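You operate a simulated robot arm through the tools that you are given. There is no shell and no other tool.

Carry out the task below with a simulated robot arm. There is one attempt and no reset: what you move stays moved.

JOB
Shut the rack down: key out, mains off, probe and clip parked.
Fine: key into the strip first; wait until the supply read-out shows 20 V or less, then mains off; probe on the post marked PROBE, clip on the one marked CLIP.
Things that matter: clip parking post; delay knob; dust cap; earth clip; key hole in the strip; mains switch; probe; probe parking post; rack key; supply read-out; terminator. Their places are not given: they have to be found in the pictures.

Only the result counts: the job must be done as asked and must still hold three seconds after the hand-in. Knocking over, shifting, dropping, spilling or breaking anything else fails it.

ROBOT AND FRAMES
A 6-joint arm with a fingered hand, fixed in place. Base frame: the origin is at the foot of the arm, x ahead of it, y to its left, z up; the work surface is at about z = 1000. Units: mm, degrees, N and s.
With the tool pointing down near the work surface it reaches from about 440 to 920 mm from the base axis. Its first joint turns from -166.0 to 166.0 degrees. Payload 5 kg.
The TCP is the grasp point between the finger pads, 36 mm short of the fingertips. In the tool frame z runs along the fingers and y along their closing line. Largest opening 120 mm; the body of the gripper starts 42 mm behind the TCP. The gripper is a hand of 4 fingers: y runs from the thumb to the fingers, the wrist lies at [-19, -123, -211] in the tool frame.
Orientation is that of the tool frame in the base frame, as a unit quaternion [x, y, z, w]. With the fingers straight down and the wrist toward the robot, the tool's x, y and z point along [0, 1, 0], [1, 0, 0] and [0, 0, -1] of the base frame.

CONTROLS
- The arm moves only by the tool apply_moves. Its arguments are lists of equal length, an entry for each row: "linear": the shift along the base's x, y, z in mm, a list of three; "delta_rot": the turn, a rotation vector about the base's x, y, z in degrees, a list of three. In form: {"linear": [[x, y, z], ...], "delta_rot": [[rx, ry, rz], ...]}. A call has 1 to 20 rows; each row is the pose to reach, as a shift and turn from the pose commanded when the call began. A row lasts 0.2 s, in which the tool goes at most 50 mm and 8.6 degrees; a call with a longer step from one row to the next is refused whole. A pose out of reach is approached as far as the arm can. The call stops where the force on the tool passes 40 N (or 10 N more than at its start, if that is more) or the arm is blocked; 0.2 s more then pass. In this call time passes only in rows, and 0.2 s behind the last. The reply holds the time, the measured pose of the TCP, the force on the tool along the base axes, the opening and the grip force, in the units named above and with some noise, with the torque about the TCP (base axes, N m) and any sound that the robot's microphone picked up, and new pictures: "views" is both (left out), scene, wrist or none.
- Cameras (640 x 400 px; columns grow to the right, rows downward): "scene" is fixed at [218.9, 638.6, 948.4]; the picture's right is [-0.97, -0.22, 0.00], its down [-0.02, 0.10, -0.99] and it looks along [0.22, -0.97, -0.10] (base axes); focal length 309 px, centre (320, 200). "wrist" rides on the gripper at [73, -101, -142] in the tool frame; the picture's right is [-0.79, 0.29, -0.54], its down [-0.56, -0.70, 0.44] and it looks along [-0.25, 0.65, 0.71] (tool axes); focal length 280 px, centre (320, 200).
- slide_trunk(by): slides the trunk up (or, below 0, down) by that many mm; the arm rides with it, the base frame stays. It gives what a move gives, with no picture.
- finger_targets(index, middle, ring, thumb_bend, thumb_turn): sets how far each is bent, from 0 (flat) to 1 (curled in); at 0.3 the hand is open as for a grip, at 0.7 the pads meet at the TCP. One left out holds its place. A second passes; each finger stops where it meets its share of the squeeze, and holds until it gets a number again. It is the only way to open and close the hand. It gives what a move gives, with no picture; readings hold the bend of each and the force on the fingers (four entries, about 0 where the hand has none), thumb and palm. thumb_turn goes from beside the hand (0) to across from the fingers (1), as for a grip.
- pixel_to_xyz(camera, pixels): there is no depth. For up to 12 entries [column, row, z] of the newest picture of that camera ("zoom" is the newest enlarged one), the place [x, y] in the base frame at which the ray of that pixel passes the height z, good to about 2 mm, but the place of the scene camera against the robot may be out by one fixed shift of up to 25 mm in any direction. The clock stands still meanwhile.
- close_up(camera, box): a new picture of the part [left, top, right, bottom] of that camera's present view, enlarged. The clock stands still meanwhile.
- job_done(): hands the job in; it is judged then, once.

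Leave the gripper open and the arm clear of the work at the hand-in unless told otherwise.

The tools are called after "Call:" as a command line: name --argument value ..., lists and objects as JSON in quotes. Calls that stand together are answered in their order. apply_moves: Moves the arm, as the interface text tells. Its arguments: {"type":"object","properties":{"linear":{"type":"array","items":{"type":"array","items":{"type":"number"}}},"delta_rot":{"type":"array","items":{"type":"array","items":{"type":"number"}}},"views":{"type":"string","enum":["both","scene","wrist","none"]}},"required":["linear","delta_rot"]} The other tools are called the same way: slide_trunk (by) slides the trunk up or down; finger_targets (index, middle, ring, thumb_bend, thumb_turn) moves the fingers one by one; pixel_to_xyz (camera, pixels) gives the place at which the rays of pixels pass given heights; close_up (camera, box) takes an enlarged picture of a part of a camera's view; job_done () hands the job in.

At the start:

```text
time_s: 0.0
position: [661.7, -269.0, 1269.1]
tcp_rot: [0.707, 0.707, 0.0, 0.0]
contact_force: [-0.1, -0.2, -0.1]
torque: [-0.01, 0.01, 0.01]
gripper_width: 119.6
grasp_force: 0.1
shape: jaw
bend: [0.3, 0.3, 0.3, 0.3, 0.98]
finger forces: [0.0, 0.1, 0.0, 0.0, 0.1, 0.0]
trunk travel left (down, up): [-724.0, 116.0]
```

scene: 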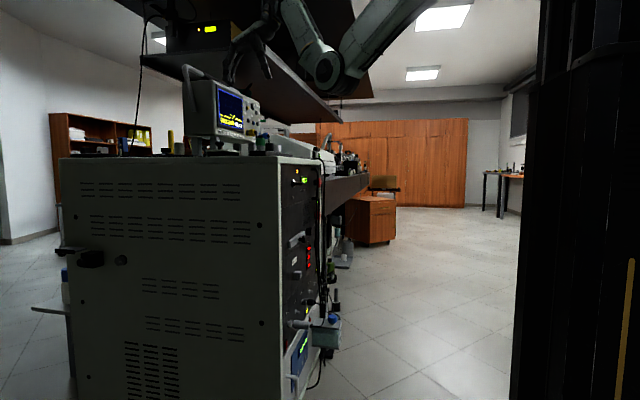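
wrist: 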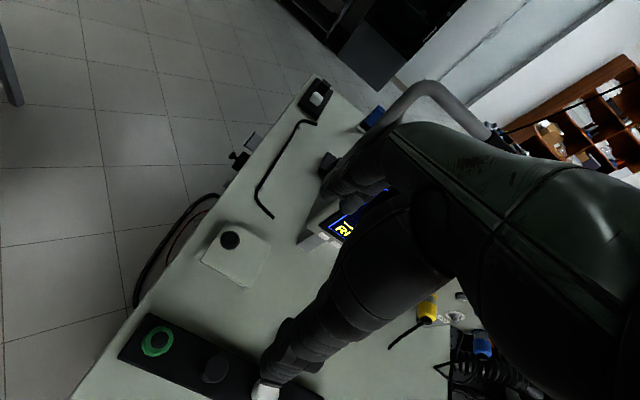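

I see in the scene picture a rack with an oscilloscope on top (about 220,105), and in the wrist picture the rack's top with a dark strip (about 200,365), a green ring, and other items. I will take enlarged views first, as the clock stands still.

Call:
close_up --camera "wrist" --box '[60, 200, 380, 400]'

Call:
close_up --camera "wrist" --box '[220, 60, 420, 260]'

Call:
close_up --camera "wrist" --box '[380, 260, 560, 400]'

Call:
close_up --camera "scene" --box '[130, 0, 370, 170]'

Call:
close_up --camera "scene" --box '[260, 150, 380, 400]'

```text
2.00 times, centred on (220, 300) of wrist
```

zoom: 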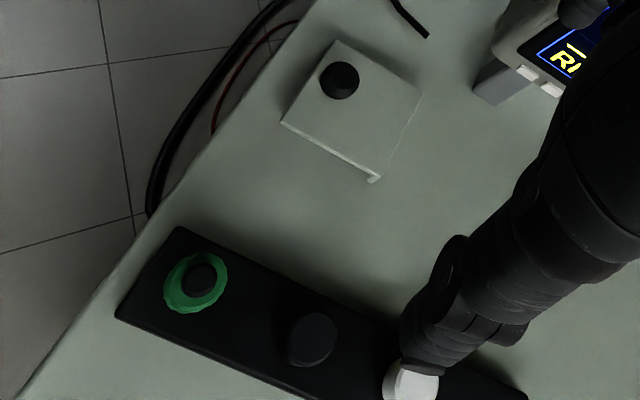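

```text
2.00 times, centred on (320, 160) of wrist
```

zoom: 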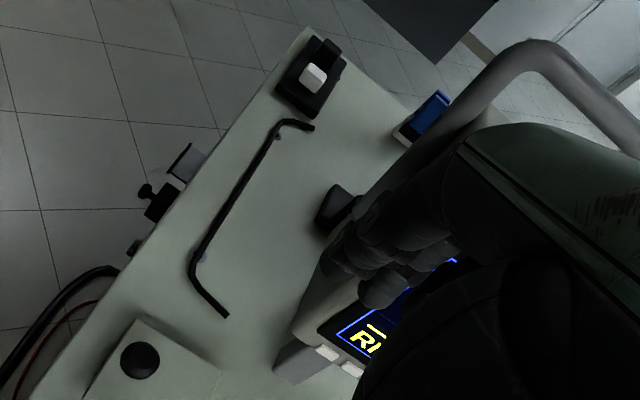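

```text
2.86 times, centred on (470, 330) of wrist
```

zoom: 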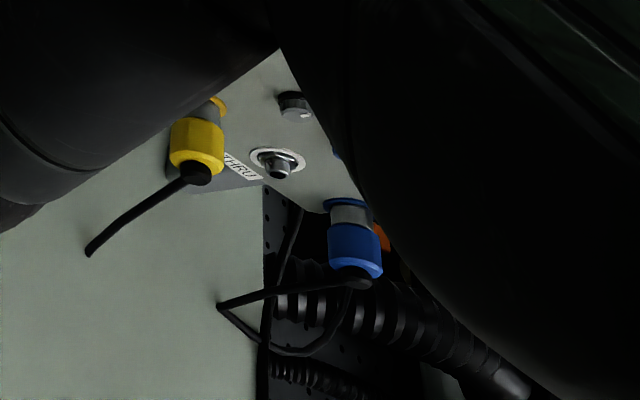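

```text
2.35 times, centred on (250, 85) of scene
```

zoom: 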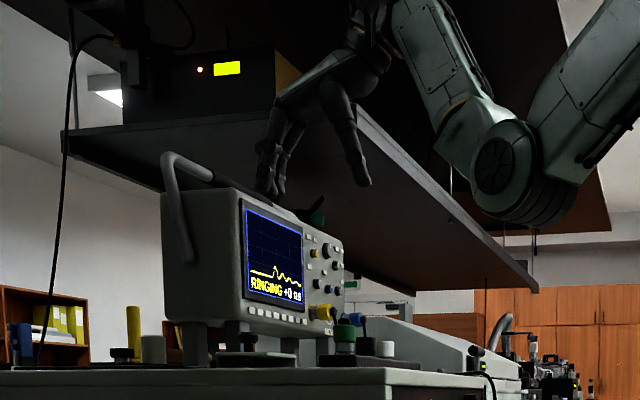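

```text
1.60 times, centred on (320, 275) of scene
```

zoom: 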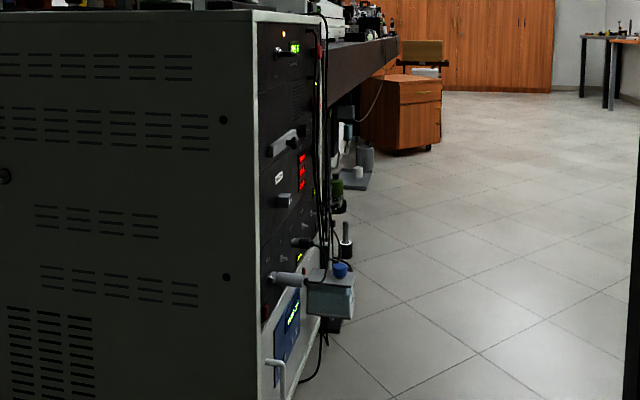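

The wrist view shows, on the rack top, a dark strip with a green ring (157,341), a black round (215,370), a white cylinder (265,390), a plate with a black knob (230,240), a black bent rod (290,170), and a black block with a white top (318,95). I will work out where these lie at z about 1000 in the base frame.

Call:
pixel_to_xyz --camera "wrist" --pixels '[[157, 341, 1020], [215, 370, 1020], [265, 390, 1020], [230, 240, 1010], [318, 95, 1010], [303, 122, 1000], [272, 216, 1000], [316, 75, 1000], [120, 350, 1000], [72, 398, 1000], [375, 118, 1000], [428, 305, 1050]]'

Call:
pixel_to_xyz --camera "scene" --pixels '[[62, 158, 1000], [280, 165, 1000], [322, 150, 1000], [262, 145, 1010]]'

Call:
close_up --camera "scene" --box '[150, 110, 310, 170]'

Call:
close_up --camera "scene" --box '[275, 160, 345, 220]'

Call:
close_up --camera "scene" --box '[275, 220, 355, 290]'

Call:
close_up --camera "scene" --box '[275, 290, 355, 400]'

```text
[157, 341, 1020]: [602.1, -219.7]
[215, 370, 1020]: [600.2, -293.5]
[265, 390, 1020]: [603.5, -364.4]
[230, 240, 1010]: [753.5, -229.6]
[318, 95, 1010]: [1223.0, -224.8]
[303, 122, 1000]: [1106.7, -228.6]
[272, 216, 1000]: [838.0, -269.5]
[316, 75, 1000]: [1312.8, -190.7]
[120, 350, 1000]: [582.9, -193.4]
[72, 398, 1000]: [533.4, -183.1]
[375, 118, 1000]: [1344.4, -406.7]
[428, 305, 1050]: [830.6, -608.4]
```

```text
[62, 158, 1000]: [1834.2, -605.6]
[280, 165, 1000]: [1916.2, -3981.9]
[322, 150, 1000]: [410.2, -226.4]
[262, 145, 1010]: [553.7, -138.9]
```

```text
4.00 times, centred on (230, 140) of scene
```

zoom: 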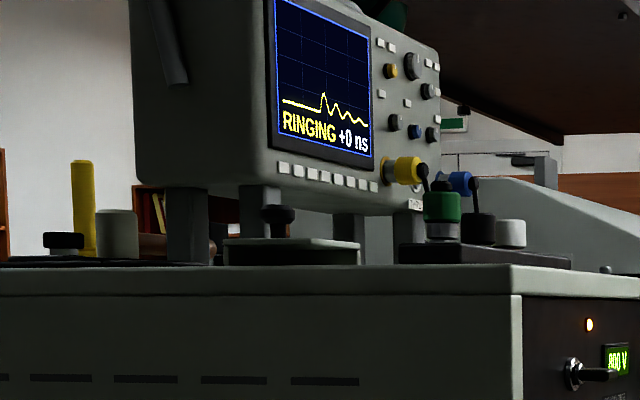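

```text
6.67 times, centred on (310, 190) of scene
```

zoom: 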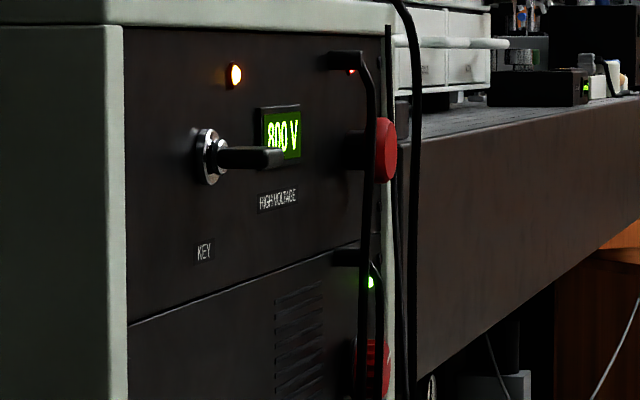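

```text
5.71 times, centred on (315, 255) of scene
```

zoom: 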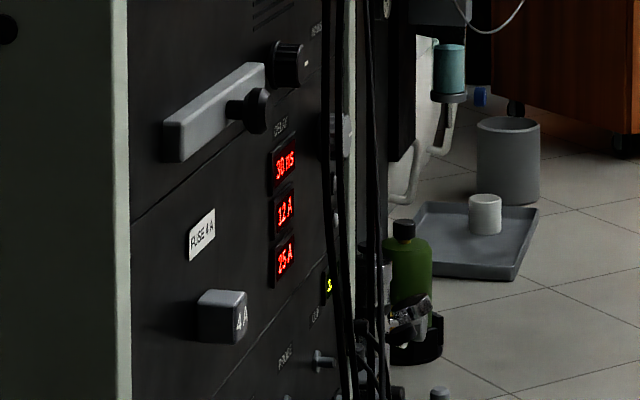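

```text
3.64 times, centred on (315, 345) of scene
```

zoom: 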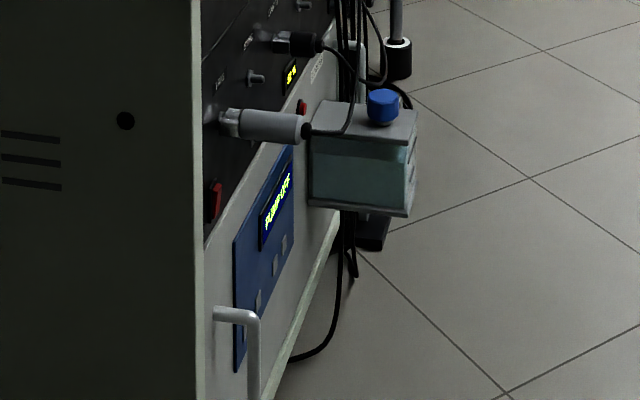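

The front of the rack faces the robot: in the enlarged scene views I see a key in a lock marked KEY with a green "800 V" read-out (col 293,row 184), a delay knob near (310,231), posts marked PROBE/CLIP lower down near (315,283), and a red rocker near (286,345). I will draw the hand back from over the rack toward the robot and tilt it up 45 degrees so the wrist camera faces the front panel.

Call:
apply_moves --linear '[[-35, 0, 0], [-70, 0, 0], [-105, 0, 0], [-140, 0, 0], [-175, 0, 0], [-210, 0, 0], [-245, 0, 0], [-270, 0, 0]]' --delta_rot '[[0, 0, 0], [0, -5, 0], [0, -12, 0], [0, -19, 0], [0, -26, 0], [0, -33, 0], [0, -40, 0], [0, -45, 0]]'

```text
time_s: 1.8
position: [392.3, -268.9, 1269.5]
tcp_rot: [0.653, 0.653, 0.27, 0.272]
contact_force: [-0.1, -0.2, 0.4]
torque: [-0.01, 0.03, -0.01]
gripper_width: 119.8
grasp_force: 0.2
shape: jaw
bend: [0.3, 0.3, 0.3, 0.3, 0.98]
finger forces: [0.0, 0.0, 0.0, 0.0, 0.1, 0.1]
out of reach, approached as far as the arm can: row 1, 2
trunk travel left (down, up): [-724.0, 116.0]
```

scene: 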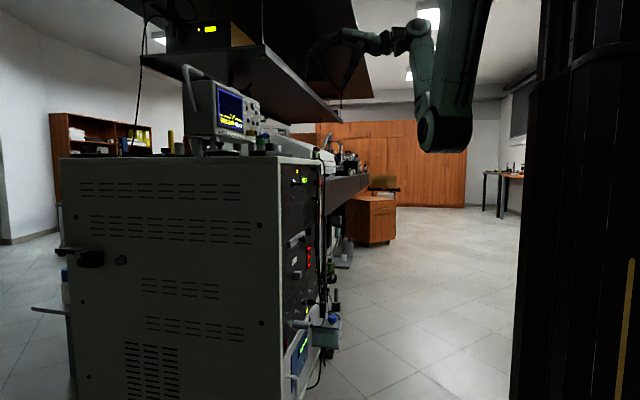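
wrist: 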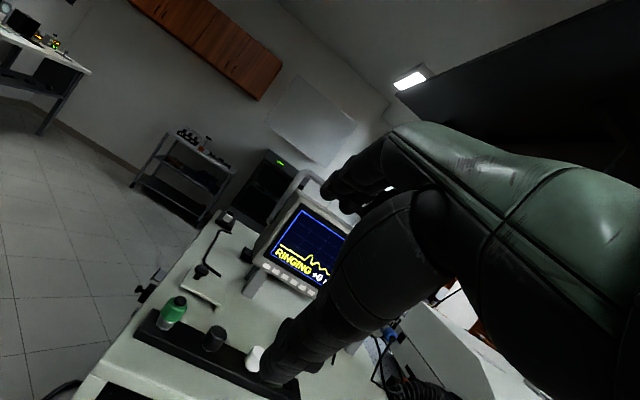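

The hand is back at x 392. The strip on top carries a green piece (173,310), a black one (214,338) and a white one (253,358). Now I lower the trunk 300 mm so that the wrist camera faces the front panel.

Call:
slide_trunk --by -300

Call:
apply_moves --linear '[[-20, 0, 0], [-40, 0, 0]]' --delta_rot '[[0, 0, 0], [0, 0, 0]]'

```text
time_s: 4.8
position: [393.0, -270.1, 969.2]
tcp_rot: [0.653, 0.653, 0.271, 0.271]
contact_force: [-0.3, 0.1, -0.5]
torque: [-0.03, -0.01, -0.03]
gripper_width: 119.5
grasp_force: 0.0
shape: jaw
bend: [0.3, 0.3, 0.3, 0.3, 0.98]
finger forces: [0.0, 0.1, 0.0, 0.0, 0.0, 0.0]
trunk travel left (down, up): [-424.0, 416.0]
```

```text
time_s: 5.4
position: [352.5, -269.6, 969.1]
tcp_rot: [0.653, 0.654, 0.27, 0.271]
contact_force: [1.1, -0.4, -0.1]
torque: [0.0, -0.03, 0.01]
gripper_width: 119.8
grasp_force: 0.1
shape: jaw
bend: [0.3, 0.3, 0.3, 0.3, 0.98]
finger forces: [0.0, 0.0, 0.0, 0.1, 0.0, 0.0]
trunk travel left (down, up): [-424.0, 416.0]
```

scene: 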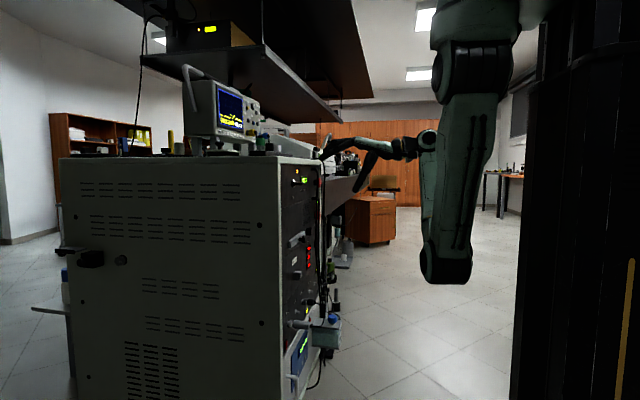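
wrist: 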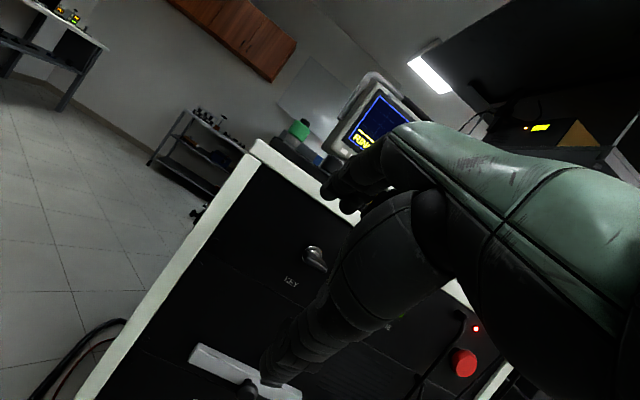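

I see the lock with the key at about (315,258) marked KEY, but the thumb and hand hide much of the panel. I turn the thumb aside and then level the camera with a roll about the base x axis while shifting lower and to the right.

Call:
finger_targets --thumb_bend 0 --thumb_turn 0 --index 0.3

Call:
apply_moves --linear '[[0, -20, -20], [0, -40, -40], [0, -60, -60], [0, -80, -80], [0, -100, -100], [0, -120, -120]]' --delta_rot '[[6, 0, 0], [12, 0, 0], [18, 0, 0], [24, 0, 0], [30, 0, 0], [36, 0, 0]]'

```text
time_s: 6.4
position: [352.4, -268.6, 968.7]
tcp_rot: [0.653, 0.653, 0.271, 0.271]
contact_force: [-0.9, 0.5, 0.5]
torque: [-0.01, 0.04, 0.0]
gripper_width: 190.5
grasp_force: 0.0
shape: fingers
bend: [0.3, 0.3, 0.3, 0.0, 0.0]
finger forces: [0.1, 0.0, 0.1, 0.0, 0.0, 0.0]
trunk travel left (down, up): [-424.0, 416.0]
```

```text
time_s: 7.8
position: [351.3, -392.1, 847.1]
tcp_rot: [0.705, 0.537, 0.459, 0.054]
contact_force: [0.4, 0.6, -0.7]
torque: [0.01, 0.01, 0.01]
gripper_width: 190.8
grasp_force: 0.1
shape: fingers
bend: [0.3, 0.3, 0.3, 0.0, 0.0]
finger forces: [0.1, 0.0, 0.0, 0.0, 0.0, 0.0]
trunk travel left (down, up): [-424.0, 416.0]
```

scene: 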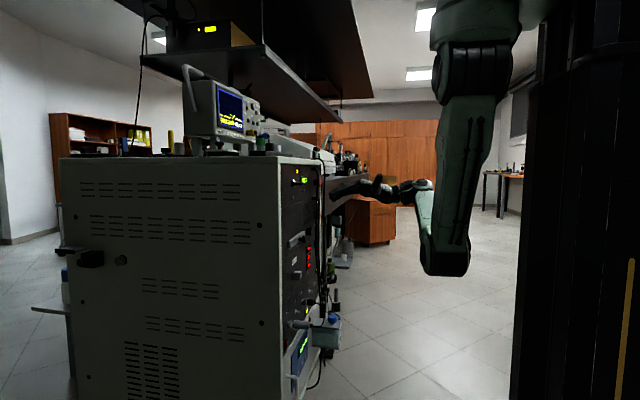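
wrist: 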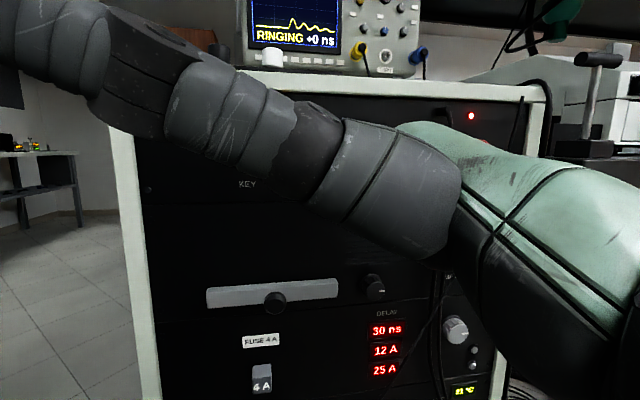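

The view is now level. I read "FUSE 4 A", "DELAY 30 ns / 12 A / 25 A", "KEY". Let me enlarge and then lower the trunk to see the lower panels.

Call:
close_up --camera "wrist" --box '[120, 240, 520, 400]'

Call:
slide_trunk --by -250

Call:
close_up --camera "wrist" --box '[0, 0, 640, 400]'

```text
1.60 times, centred on (320, 320) of wrist
```

zoom: 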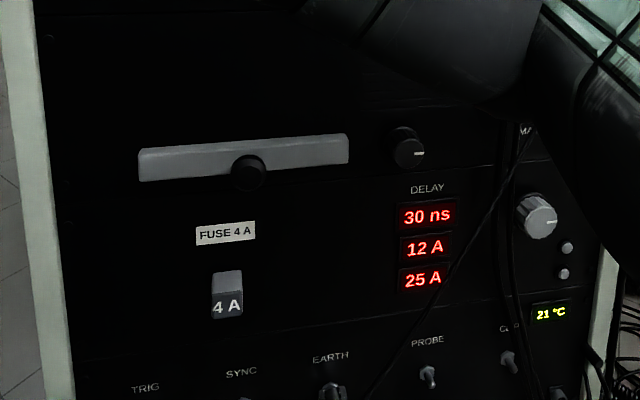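

```text
time_s: 10.4
position: [353.1, -392.1, 598.0]
tcp_rot: [0.705, 0.537, 0.459, 0.055]
contact_force: [0.9, -0.6, -0.5]
torque: [0.0, -0.03, -0.01]
gripper_width: 190.4
grasp_force: 0.0
shape: fingers
bend: [0.3, 0.3, 0.3, 0.0, 0.0]
finger forces: [0.0, 0.0, 0.1, 0.0, 0.1, 0.0]
trunk travel left (down, up): [-174.0, 666.0]
```

```text
1.00 times, centred on (320, 200) of wrist (not enlarged: the box is as wide or as high as the picture)
```

zoom: 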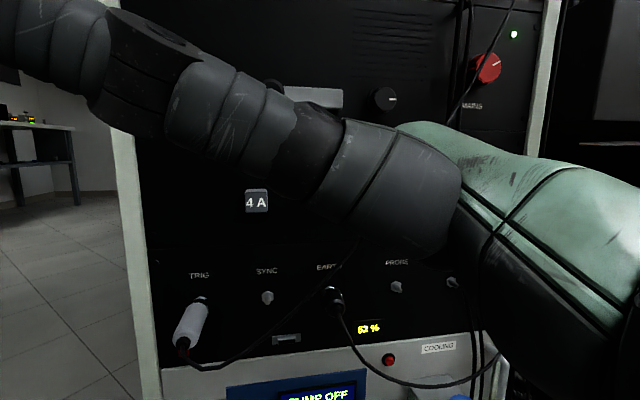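

Now I see a row of posts: TRIG (198,275) with a grey cylinder on it, SYNC (267,271), EARTH (330,267) with a black piece, PROBE (397,262), and one further right (450,280); a red rotary knob near "MAINS" (487,68). I enlarge these parts.

Call:
close_up --camera "wrist" --box '[160, 250, 320, 400]'

Call:
close_up --camera "wrist" --box '[300, 240, 500, 400]'

Call:
close_up --camera "wrist" --box '[360, 0, 560, 125]'

```text
2.67 times, centred on (240, 325) of wrist
```

zoom: 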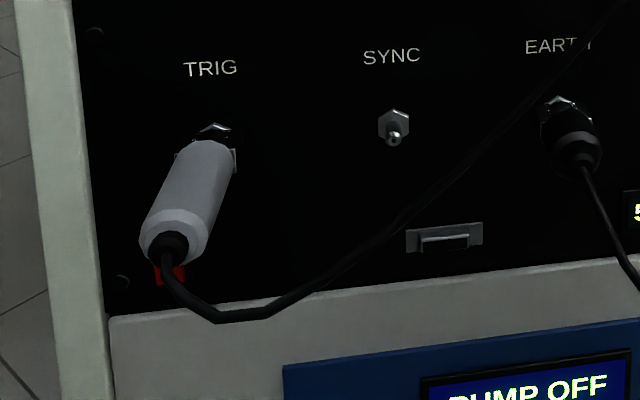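

```text
2.50 times, centred on (400, 320) of wrist
```

zoom: 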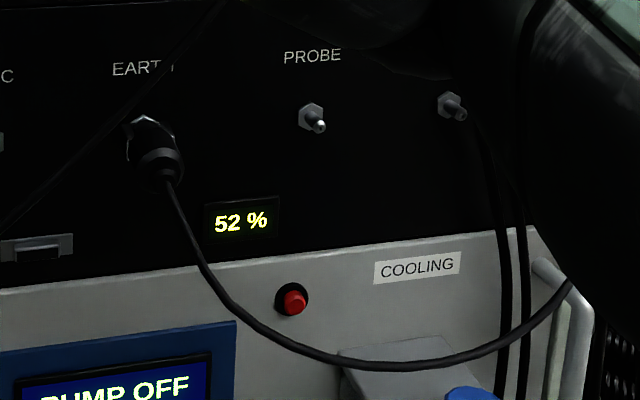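

```text
3.20 times, centred on (460, 62) of wrist
```

zoom: 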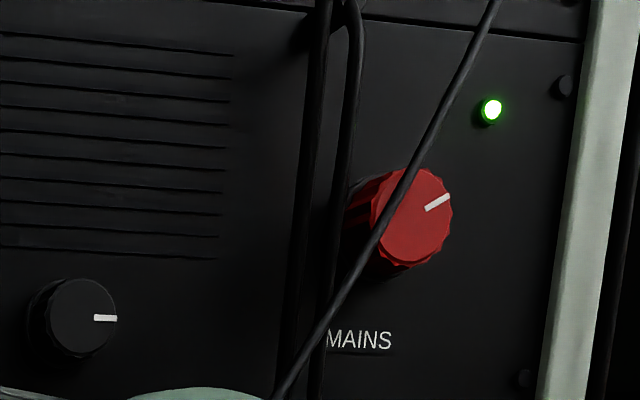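

MAINS is a red rotary knob (487,68). The cylinder on TRIG has a cable, the black piece on EARTH too. Now I raise the trunk again to inspect the upper panel and the grey bar with the black knob.

Call:
slide_trunk --by 120

Call:
close_up --camera "wrist" --box '[120, 200, 440, 400]'

Call:
slide_trunk --by 230

Call:
close_up --camera "wrist" --box '[100, 200, 420, 400]'

Call:
close_up --camera "wrist" --box '[360, 240, 560, 400]'

Call:
close_up --camera "wrist" --box '[0, 0, 640, 400]'

```text
time_s: 11.9
position: [352.4, -391.7, 718.6]
tcp_rot: [0.705, 0.537, 0.459, 0.055]
contact_force: [-0.5, 0.4, -0.4]
torque: [-0.01, 0.02, 0.0]
gripper_width: 190.7
grasp_force: 0.1
shape: fingers
bend: [0.3, 0.3, 0.3, 0.0, 0.0]
finger forces: [0.0, 0.0, 0.0, 0.1, 0.1, 0.1]
trunk travel left (down, up): [-294.0, 546.0]
```

```text
2.00 times, centred on (280, 300) of wrist
```

zoom: 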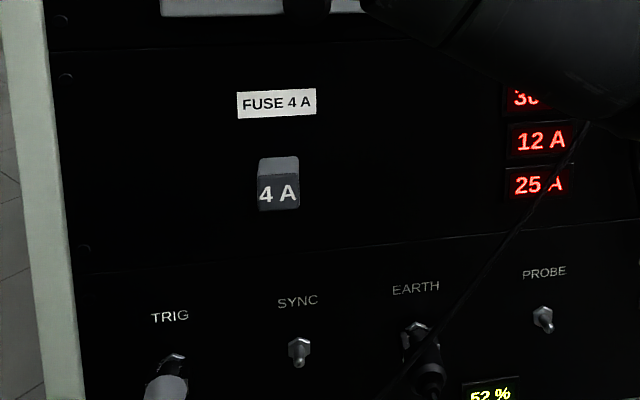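

```text
time_s: 14.3
position: [352.1, -391.6, 947.1]
tcp_rot: [0.705, 0.538, 0.46, 0.055]
contact_force: [-0.1, -0.4, 0.0]
torque: [-0.01, -0.02, 0.02]
gripper_width: 190.8
grasp_force: 0.0
shape: fingers
bend: [0.3, 0.3, 0.3, 0.0, 0.0]
finger forces: [0.0, 0.0, 0.0, 0.1, 0.1, 0.1]
trunk travel left (down, up): [-524.0, 316.0]
```

```text
2.00 times, centred on (260, 300) of wrist
```

zoom: 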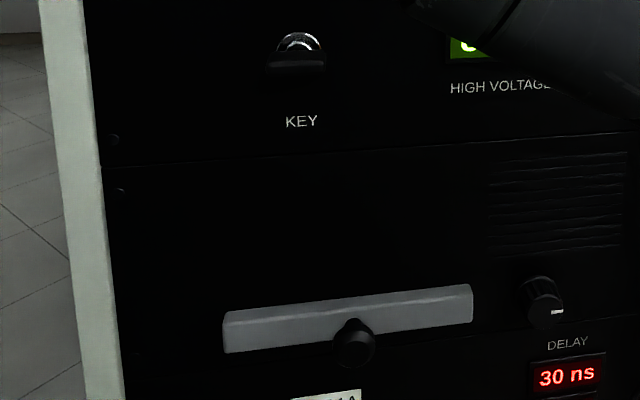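

```text
2.50 times, centred on (460, 320) of wrist
```

zoom: 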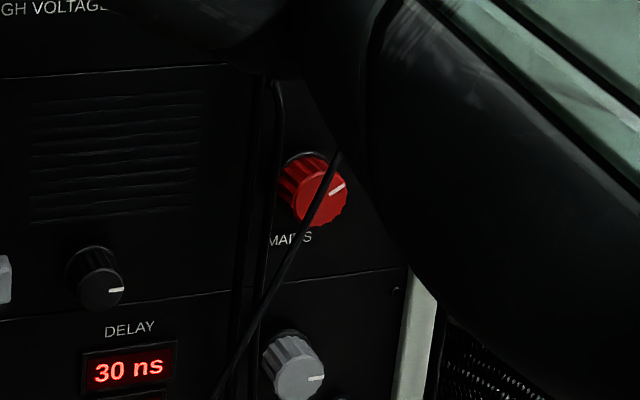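

```text
1.00 times, centred on (320, 200) of wrist (not enlarged: the box is as wide or as high as the picture)
```

zoom: 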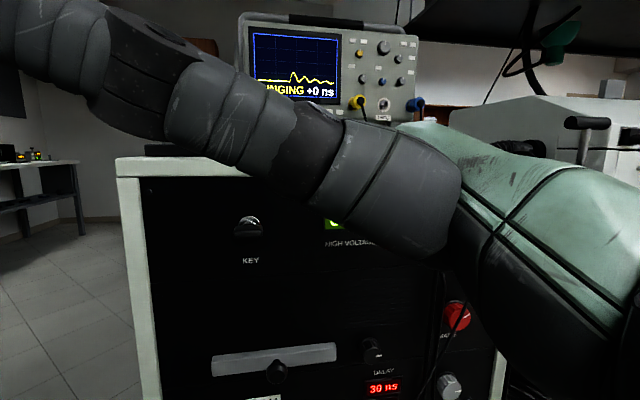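

I see the key lock (248,228), the grey bar with the black knob (276,370), the delay knob (372,350), MAINS (457,315). I compute where those rays cross different heights so I can place them on the panel plane.

Call:
pixel_to_xyz --camera "wrist" --pixels '[[248, 222, 980], [248, 222, 950], [276, 370, 850], [276, 370, 800], [372, 350, 850], [372, 350, 800], [457, 315, 900], [457, 315, 850], [118, 177, 1000], [118, 177, 1005], [140, 300, 900], [140, 300, 850]]'

```text
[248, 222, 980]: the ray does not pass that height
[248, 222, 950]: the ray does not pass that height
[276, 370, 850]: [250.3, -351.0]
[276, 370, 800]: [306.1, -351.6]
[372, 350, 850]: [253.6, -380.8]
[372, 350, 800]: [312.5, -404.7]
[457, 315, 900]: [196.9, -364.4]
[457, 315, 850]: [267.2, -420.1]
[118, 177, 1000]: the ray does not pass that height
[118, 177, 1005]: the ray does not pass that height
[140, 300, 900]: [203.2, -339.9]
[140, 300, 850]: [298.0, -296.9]
```

The tool used the last move's wrist picture; I repeat with the newest enlarged picture ("zoom", full frame at this height).

Call:
pixel_to_xyz --camera "zoom" --pixels '[[248, 222, 930], [248, 222, 915], [276, 370, 770], [276, 370, 750], [372, 350, 770], [372, 350, 750], [457, 315, 830], [457, 315, 800], [140, 300, 850], [140, 300, 820], [213, 368, 750], [337, 352, 770]]'

```text
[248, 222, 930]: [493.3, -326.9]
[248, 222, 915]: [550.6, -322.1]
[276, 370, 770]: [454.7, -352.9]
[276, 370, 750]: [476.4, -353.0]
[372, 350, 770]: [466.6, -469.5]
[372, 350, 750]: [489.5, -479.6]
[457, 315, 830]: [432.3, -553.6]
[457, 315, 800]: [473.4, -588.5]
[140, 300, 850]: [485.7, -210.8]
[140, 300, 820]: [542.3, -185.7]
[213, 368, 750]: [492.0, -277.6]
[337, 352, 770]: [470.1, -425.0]
```

Panel plane is at x about 528. Next I go up to look at the strip on top of the rack, then come back to the bar, using strong enlargements.

Call:
close_up --camera "wrist" --box '[200, 330, 300, 392]'

Call:
close_up --camera "wrist" --box '[210, 200, 290, 250]'

Call:
slide_trunk --by 250

Call:
close_up --camera "wrist" --box '[0, 0, 640, 400]'

Call:
close_up --camera "wrist" --box '[120, 220, 440, 400]'

```text
6.40 times, centred on (250, 361) of wrist
```

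zoom: 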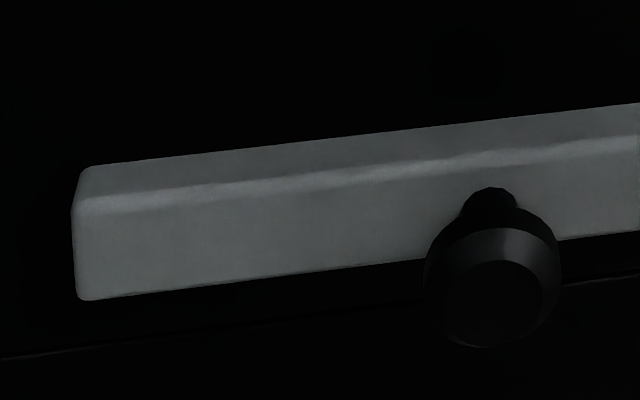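

```text
8.00 times, centred on (250, 225) of wrist
```

zoom: 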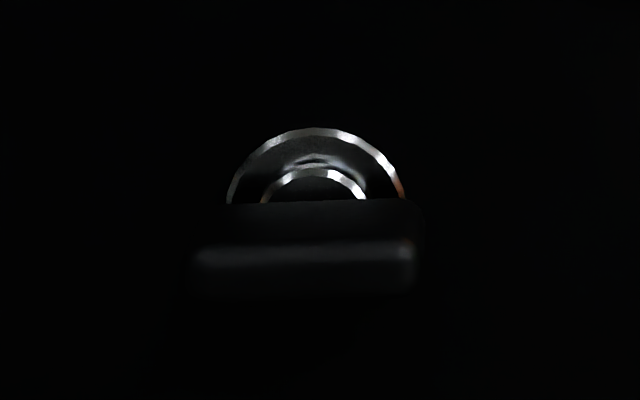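

```text
time_s: 16.9
position: [352.4, -392.0, 1198.4]
tcp_rot: [0.705, 0.538, 0.46, 0.056]
contact_force: [0.2, 0.4, -1.1]
torque: [0.0, -0.01, 0.02]
gripper_width: 190.7
grasp_force: 0.0
shape: fingers
bend: [0.3, 0.3, 0.3, 0.0, 0.0]
finger forces: [0.0, 0.0, 0.0, 0.0, 0.0, 0.0]
trunk travel left (down, up): [-774.0, 66.0]
```

```text
1.00 times, centred on (320, 200) of wrist (not enlarged: the box is as wide or as high as the picture)
```

zoom: 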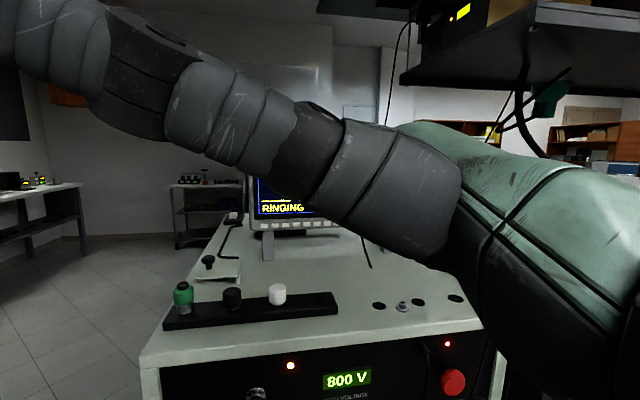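

```text
2.00 times, centred on (280, 310) of wrist
```

zoom: 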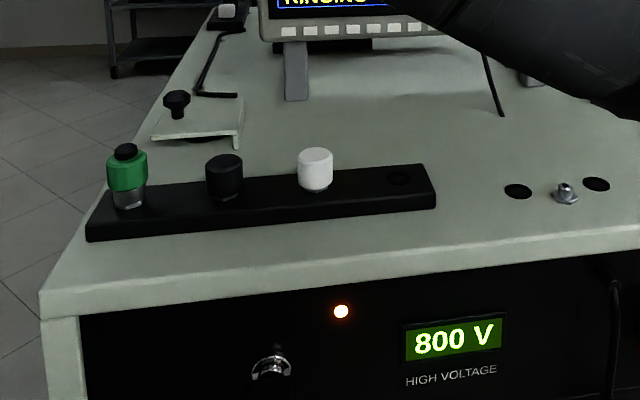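

The strip on the rack top has a green/metal plug, a black cap, a white cap and, at its right end around (318,299), what looks like an empty hole. I enlarge that end.

Call:
close_up --camera "wrist" --box '[280, 280, 360, 330]'

Call:
close_up --camera "wrist" --box '[160, 275, 260, 335]'

Call:
close_up --camera "wrist" --box '[350, 270, 490, 330]'

Call:
close_up --camera "wrist" --box '[180, 200, 280, 290]'

Call:
close_up --camera "wrist" --box '[230, 350, 490, 400]'

```text
8.00 times, centred on (320, 305) of wrist
```

zoom: 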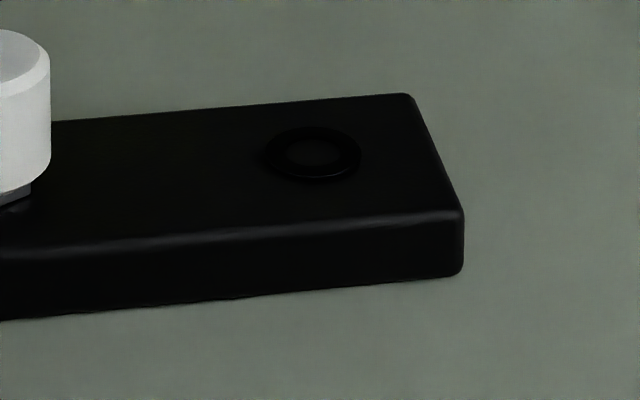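

```text
6.40 times, centred on (210, 305) of wrist
```

zoom: 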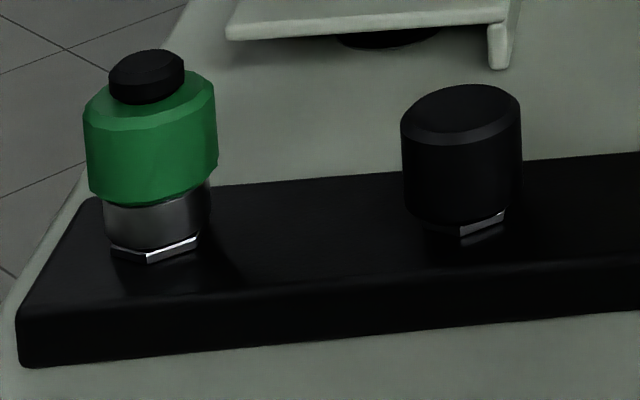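

```text
4.57 times, centred on (420, 300) of wrist
```

zoom: 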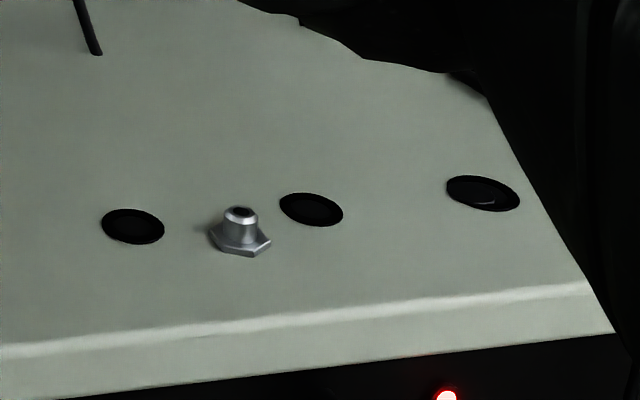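

```text
4.44 times, centred on (230, 245) of wrist
```

zoom: 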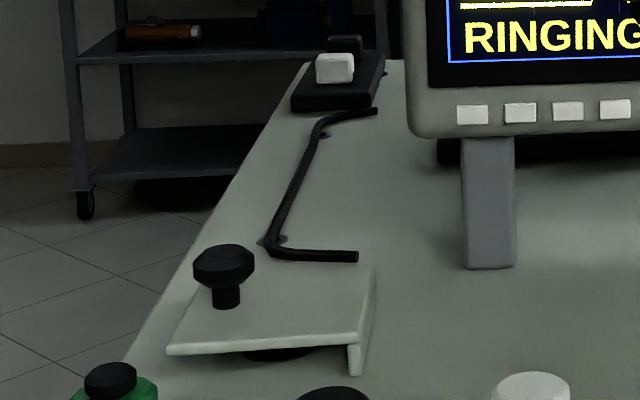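

```text
2.46 times, centred on (360, 375) of wrist
```

zoom: 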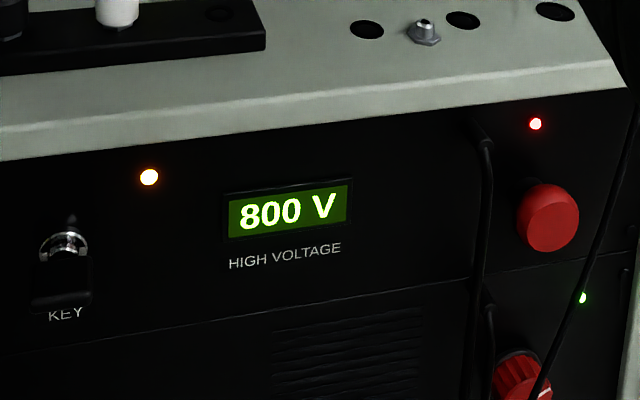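

The strip's right end has a collared hole (319,299): that is the key hole. The key has a flat, horizontal black bow in the lock. Green plug = terminator, black cap = dust cap: leave those. Now I put the thumb opposite the fingers and turn the hand so it points straight at the panel (undo the 36° roll, then pitch 45° further up).

Call:
finger_targets --thumb_bend 0.3 --thumb_turn 1

Call:
apply_moves --linear '[[0, 10, 0], [0, 20, 0], [0, 30, 0], [0, 40, 0], [0, 50, 0]]' --delta_rot '[[-7.2, 0, 0], [-14.4, 0, 0], [-21.6, 0, 0], [-28.8, 0, 0], [-36, 0, 0]]' --views "none"

Call:
apply_moves --linear '[[0, 5, 0], [0, 10, 0], [0, 15, 0], [0, 20, 0], [0, 20, 0], [0, 20, 0]]' --delta_rot '[[0, -7.5, 0], [0, -15, 0], [0, -22.5, 0], [0, -30, 0], [0, -37.5, 0], [0, -45, 0]]'

```text
time_s: 17.9
position: [352.6, -390.2, 1198.3]
tcp_rot: [0.705, 0.537, 0.459, 0.056]
contact_force: [-0.1, -0.2, -0.5]
torque: [0.02, 0.02, -0.01]
gripper_width: 123.9
grasp_force: 0.0
shape: fingers
bend: [0.3, 0.3, 0.3, 0.3, 0.97]
finger forces: [0.1, 0.0, 0.0, 0.1, 0.1, 0.0]
trunk travel left (down, up): [-774.0, 66.0]
```

```text
time_s: 19.1
position: [351.5, -342.0, 1196.5]
tcp_rot: [0.653, 0.653, 0.27, 0.272]
contact_force: [0.1, 0.5, -0.1]
torque: [-0.01, 0.02, -0.01]
gripper_width: 123.9
grasp_force: 0.0
shape: fingers
bend: [0.3, 0.3, 0.3, 0.3, 0.97]
finger forces: [0.0, 0.0, 0.0, 0.0, 0.1, 0.1]
trunk travel left (down, up): [-774.0, 66.0]
```

```text
time_s: 20.5
position: [353.0, -323.0, 1196.3]
tcp_rot: [0.501, 0.499, 0.499, 0.501]
contact_force: [-0.7, -0.1, 0.1]
torque: [-0.01, -0.01, 0.03]
gripper_width: 123.5
grasp_force: 0.1
shape: fingers
bend: [0.3, 0.3, 0.3, 0.3, 0.97]
finger forces: [0.1, 0.0, 0.0, 0.1, 0.0, 0.0]
trunk travel left (down, up): [-774.0, 66.0]
```

scene: 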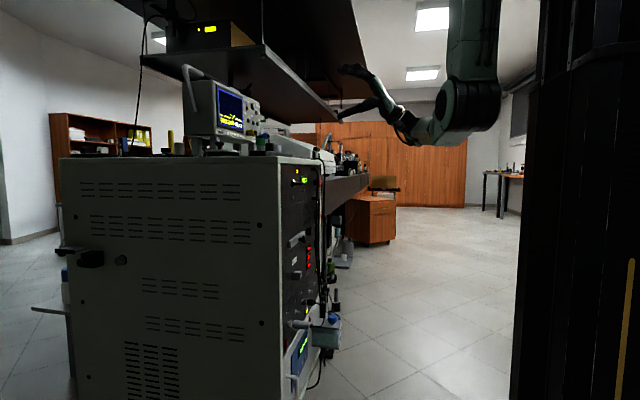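
wrist: 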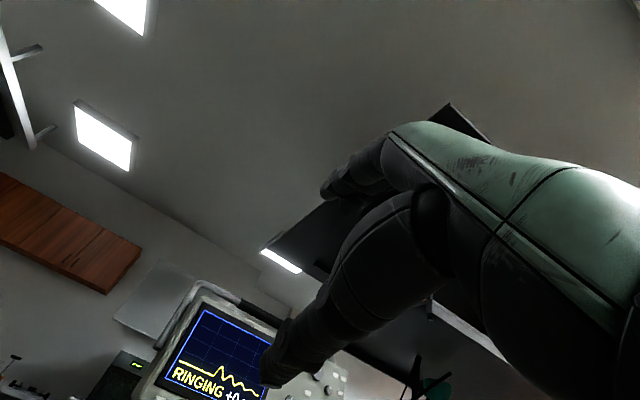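

The hand now points straight at the panel (+x), fingers above, thumb below. By my sums the key bow is at about y −325, z 919, from x 487 to 520. I lower the trunk 277 mm to bring the hand level with it, standing off at x 353.

Call:
slide_trunk --by -277

Call:
apply_moves --linear '[[20, -1, 0], [40, -2, 0]]' --delta_rot '[[0, 0, 0], [0, 0, 0]]'

Call:
close_up --camera "scene" --box '[270, 150, 400, 230]'

```text
time_s: 23.3
position: [352.1, -322.3, 919.4]
tcp_rot: [0.5, 0.5, 0.5, 0.5]
contact_force: [-0.1, -0.2, 0.4]
torque: [0.02, -0.02, -0.03]
gripper_width: 123.8
grasp_force: 0.0
shape: fingers
bend: [0.3, 0.3, 0.3, 0.3, 0.97]
finger forces: [0.1, 0.0, 0.1, 0.0, 0.0, 0.0]
trunk travel left (down, up): [-497.0, 343.0]
```

```text
time_s: 23.9
position: [391.7, -324.0, 919.6]
tcp_rot: [0.5, 0.5, 0.5, 0.5]
contact_force: [-0.3, -0.3, -0.4]
torque: [0.03, 0.01, 0.02]
gripper_width: 123.8
grasp_force: 0.1
shape: fingers
bend: [0.3, 0.3, 0.3, 0.3, 0.97]
finger forces: [0.0, 0.0, 0.1, 0.0, 0.1, 0.0]
trunk travel left (down, up): [-497.0, 343.0]
```

scene: 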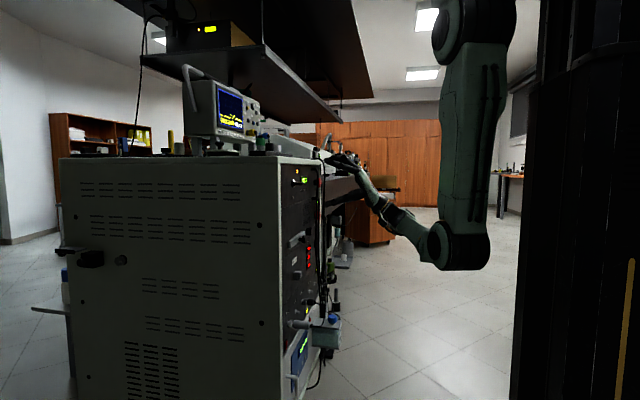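
wrist: 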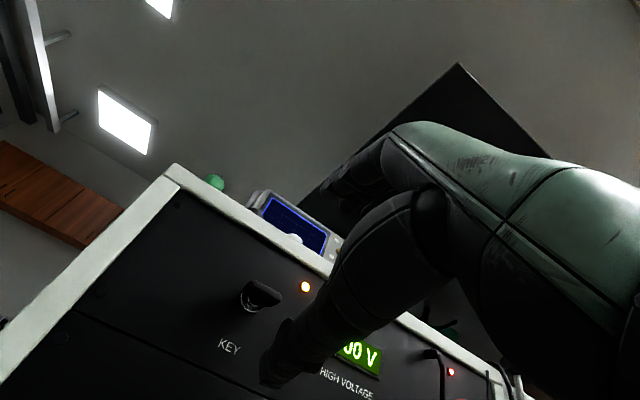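

```text
4.92 times, centred on (335, 190) of scene
```

zoom: 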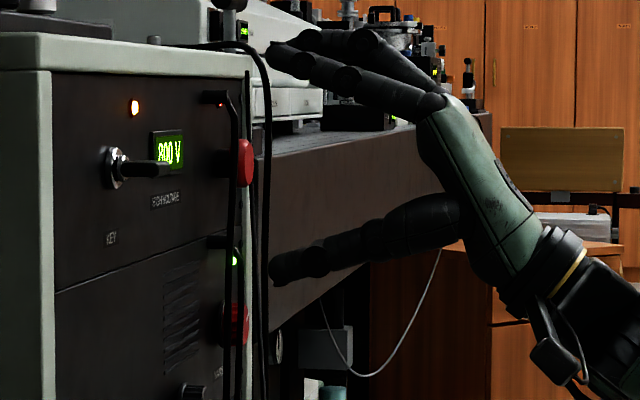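

The hand is lined up with the key: in the enlarged scene view the key (140,168) lies midway between the fingers and the thumb. I zoom the wrist view on the key at (260,297).

Call:
close_up --camera "wrist" --box '[210, 265, 310, 328]'

```text
6.35 times, centred on (260, 296) of wrist
```

zoom: 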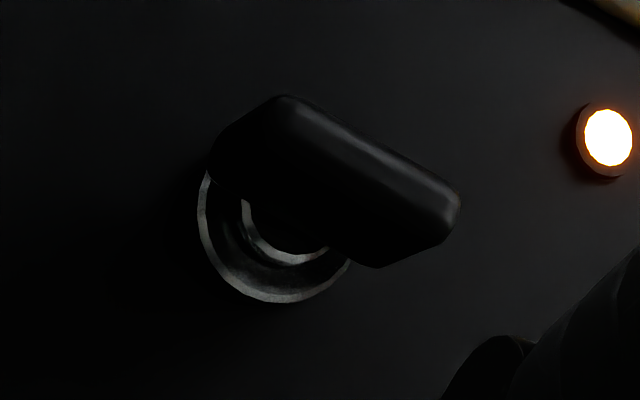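

I ask for the ray places of the bow front (335,185) and the lock ring (275,235) in this enlarged picture.

Call:
pixel_to_xyz --camera "zoom" --pixels '[[335, 185, 905], [335, 185, 915], [275, 235, 905], [275, 235, 915], [608, 137, 950], [608, 137, 960]]'

```text
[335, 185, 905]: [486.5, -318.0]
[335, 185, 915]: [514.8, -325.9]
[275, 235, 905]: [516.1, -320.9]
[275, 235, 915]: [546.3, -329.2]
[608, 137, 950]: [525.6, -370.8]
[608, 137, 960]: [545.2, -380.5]
```

Combining views, the key bow's free end is at x≈495, lock ring x≈531, key height z≈911, y≈−323. I approach to x≈475 and drop 8 mm, then look.

Call:
apply_moves --linear '[[20, 0, -4], [40, 1, -8], [60, 1, -8], [75, 1, -8], [84, 1, -8]]' --delta_rot '[[0, 0, 0], [0, 0, 0], [0, 0, 0], [0, 0, 0], [0, 0, 0]]' --views "wrist"

Call:
close_up --camera "scene" --box '[270, 150, 370, 212]'

```text
time_s: 25.1
position: [478.3, -324.3, 910.6]
tcp_rot: [0.5, 0.5, 0.501, 0.499]
contact_force: [0.3, 0.0, -0.7]
torque: [0.03, 0.02, 0.0]
gripper_width: 123.4
grasp_force: 0.0
shape: fingers
bend: [0.3, 0.3, 0.3, 0.3, 0.97]
finger forces: [0.0, 0.0, 0.0, 0.0, 0.0, 0.0]
trunk travel left (down, up): [-497.0, 343.0]
```

wrist: 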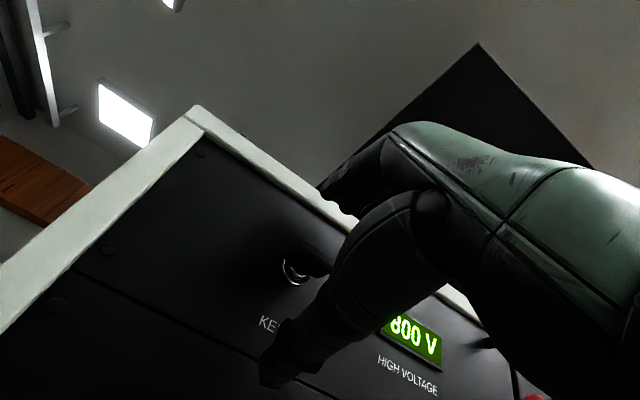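

```text
6.40 times, centred on (320, 181) of scene
```

zoom: 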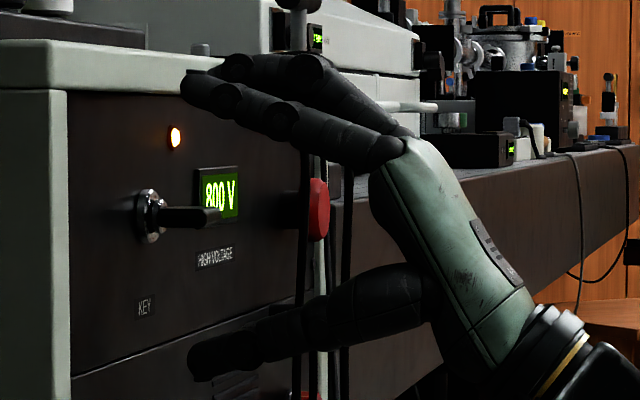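

The fingertips overlap the bow by about 16 mm and are about 22 mm from the panel. I close partly to 0.5 to see how the tips travel.

Call:
finger_targets --index 0.5 --middle 0.5 --ring 0.5 --thumb_bend 0.5 --thumb_turn 1

Call:
close_up --camera "scene" --box '[270, 150, 370, 212]'

Call:
close_up --camera "wrist" --box '[220, 180, 460, 400]'

```text
time_s: 26.1
position: [477.6, -323.5, 911.3]
tcp_rot: [0.5, 0.5, 0.5, 0.5]
contact_force: [-0.6, -0.2, -0.3]
torque: [0.05, -0.02, 0.01]
gripper_width: 64.5
grasp_force: 0.2
shape: fingers
bend: [0.5, 0.5, 0.5, 0.5, 1.0]
finger forces: [0.0, 0.0, 0.0, 0.0, 0.1, 0.0]
trunk travel left (down, up): [-497.0, 343.0]
```

```text
6.40 times, centred on (320, 181) of scene
```

zoom: 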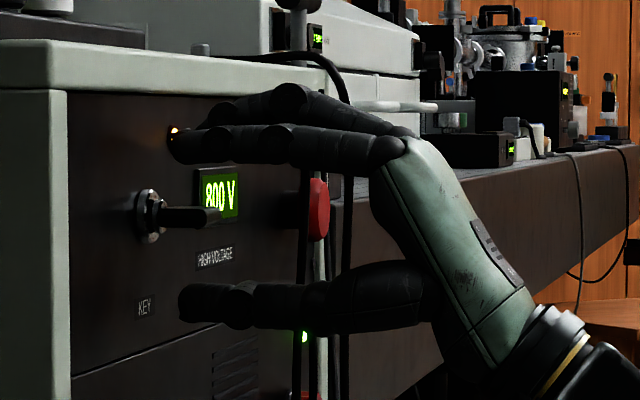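

```text
1.82 times, centred on (340, 290) of wrist
```

zoom: 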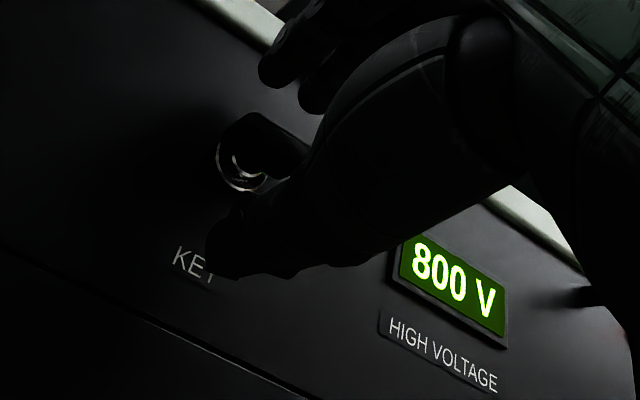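

The tips moved forward a little and the key lies nearly mid. I advance 5 mm, raise 2 mm, and close on the bow.

Call:
apply_moves --linear '[[5, 0, 2]]' --delta_rot '[[0, 0, 0]]' --views "none"

Call:
finger_targets --index 0.7 --middle 0.7 --ring 0.7 --thumb_bend 0.7

Call:
close_up --camera "scene" --box '[270, 150, 370, 212]'

Call:
close_up --camera "wrist" --box '[220, 180, 460, 400]'

```text
time_s: 26.5
position: [481.8, -322.5, 914.5]
tcp_rot: [0.5, 0.5, 0.5, 0.5]
contact_force: [0.7, -0.4, -0.2]
torque: [0.03, 0.0, -0.01]
gripper_width: 64.6
grasp_force: 0.0
shape: fingers
bend: [0.5, 0.5, 0.5, 0.5, 1.0]
finger forces: [0.1, 0.0, 0.1, 0.0, 0.1, 0.0]
trunk travel left (down, up): [-497.0, 343.0]
```

```text
time_s: 27.5
position: [482.2, -323.3, 915.3]
tcp_rot: [0.5, 0.5, 0.5, 0.5]
contact_force: [2.3, 0.2, 3.1]
torque: [-0.03, -0.13, 0.01]
gripper_width: 12.2
grasp_force: 3.6
shape: fingers
bend: [0.68, 0.68, 0.7, 0.68, 1.0]
finger forces: [2.5, 2.7, 0.0, 0.1, 2.0, 0.0]
trunk travel left (down, up): [-497.0, 343.0]
```

```text
6.40 times, centred on (320, 181) of scene
```

zoom: 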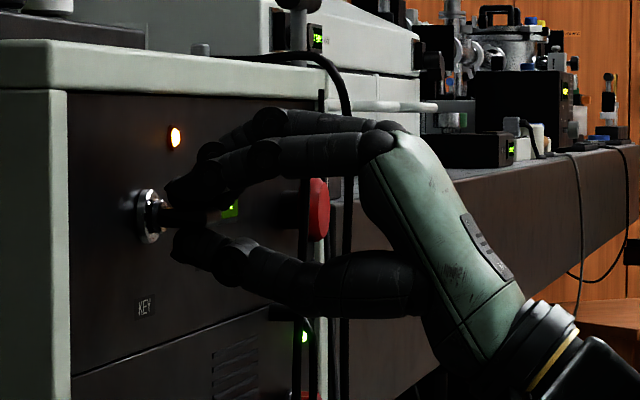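

```text
1.82 times, centred on (340, 290) of wrist
```

zoom: 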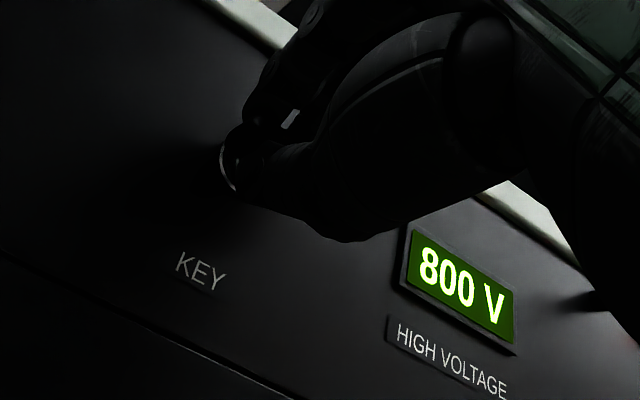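

Index and middle hold the bow (2.5 and 2.7 N), the ring finger misses it. I squeeze more firmly with index, middle and thumb.

Call:
finger_targets --index 0.85 --middle 0.85 --thumb_bend 0.85

Call:
close_up --camera "wrist" --box '[260, 210, 380, 290]'

```text
time_s: 28.5
position: [483.8, -324.2, 913.5]
tcp_rot: [0.5, 0.5, 0.5, 0.5]
contact_force: [11.5, -3.5, 0.5]
torque: [-0.07, -0.08, -0.09]
gripper_width: 9.4
grasp_force: 23.8
shape: fingers
bend: [0.71, 0.66, 0.7, 0.71, 1.0]
finger forces: [12.2, 11.7, 0.0, 0.1, 23.3, 0.1]
trunk travel left (down, up): [-497.0, 343.0]
```

```text
5.00 times, centred on (320, 250) of wrist
```

zoom: 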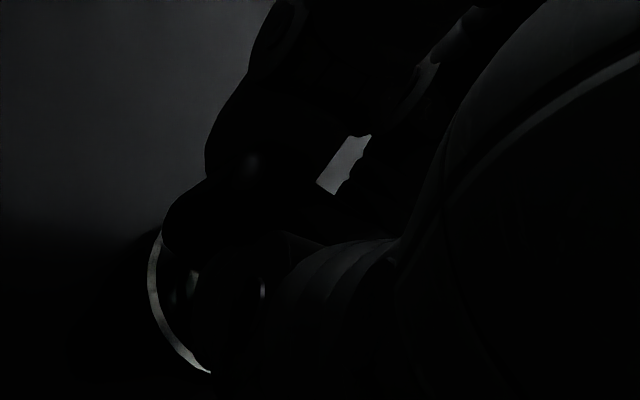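

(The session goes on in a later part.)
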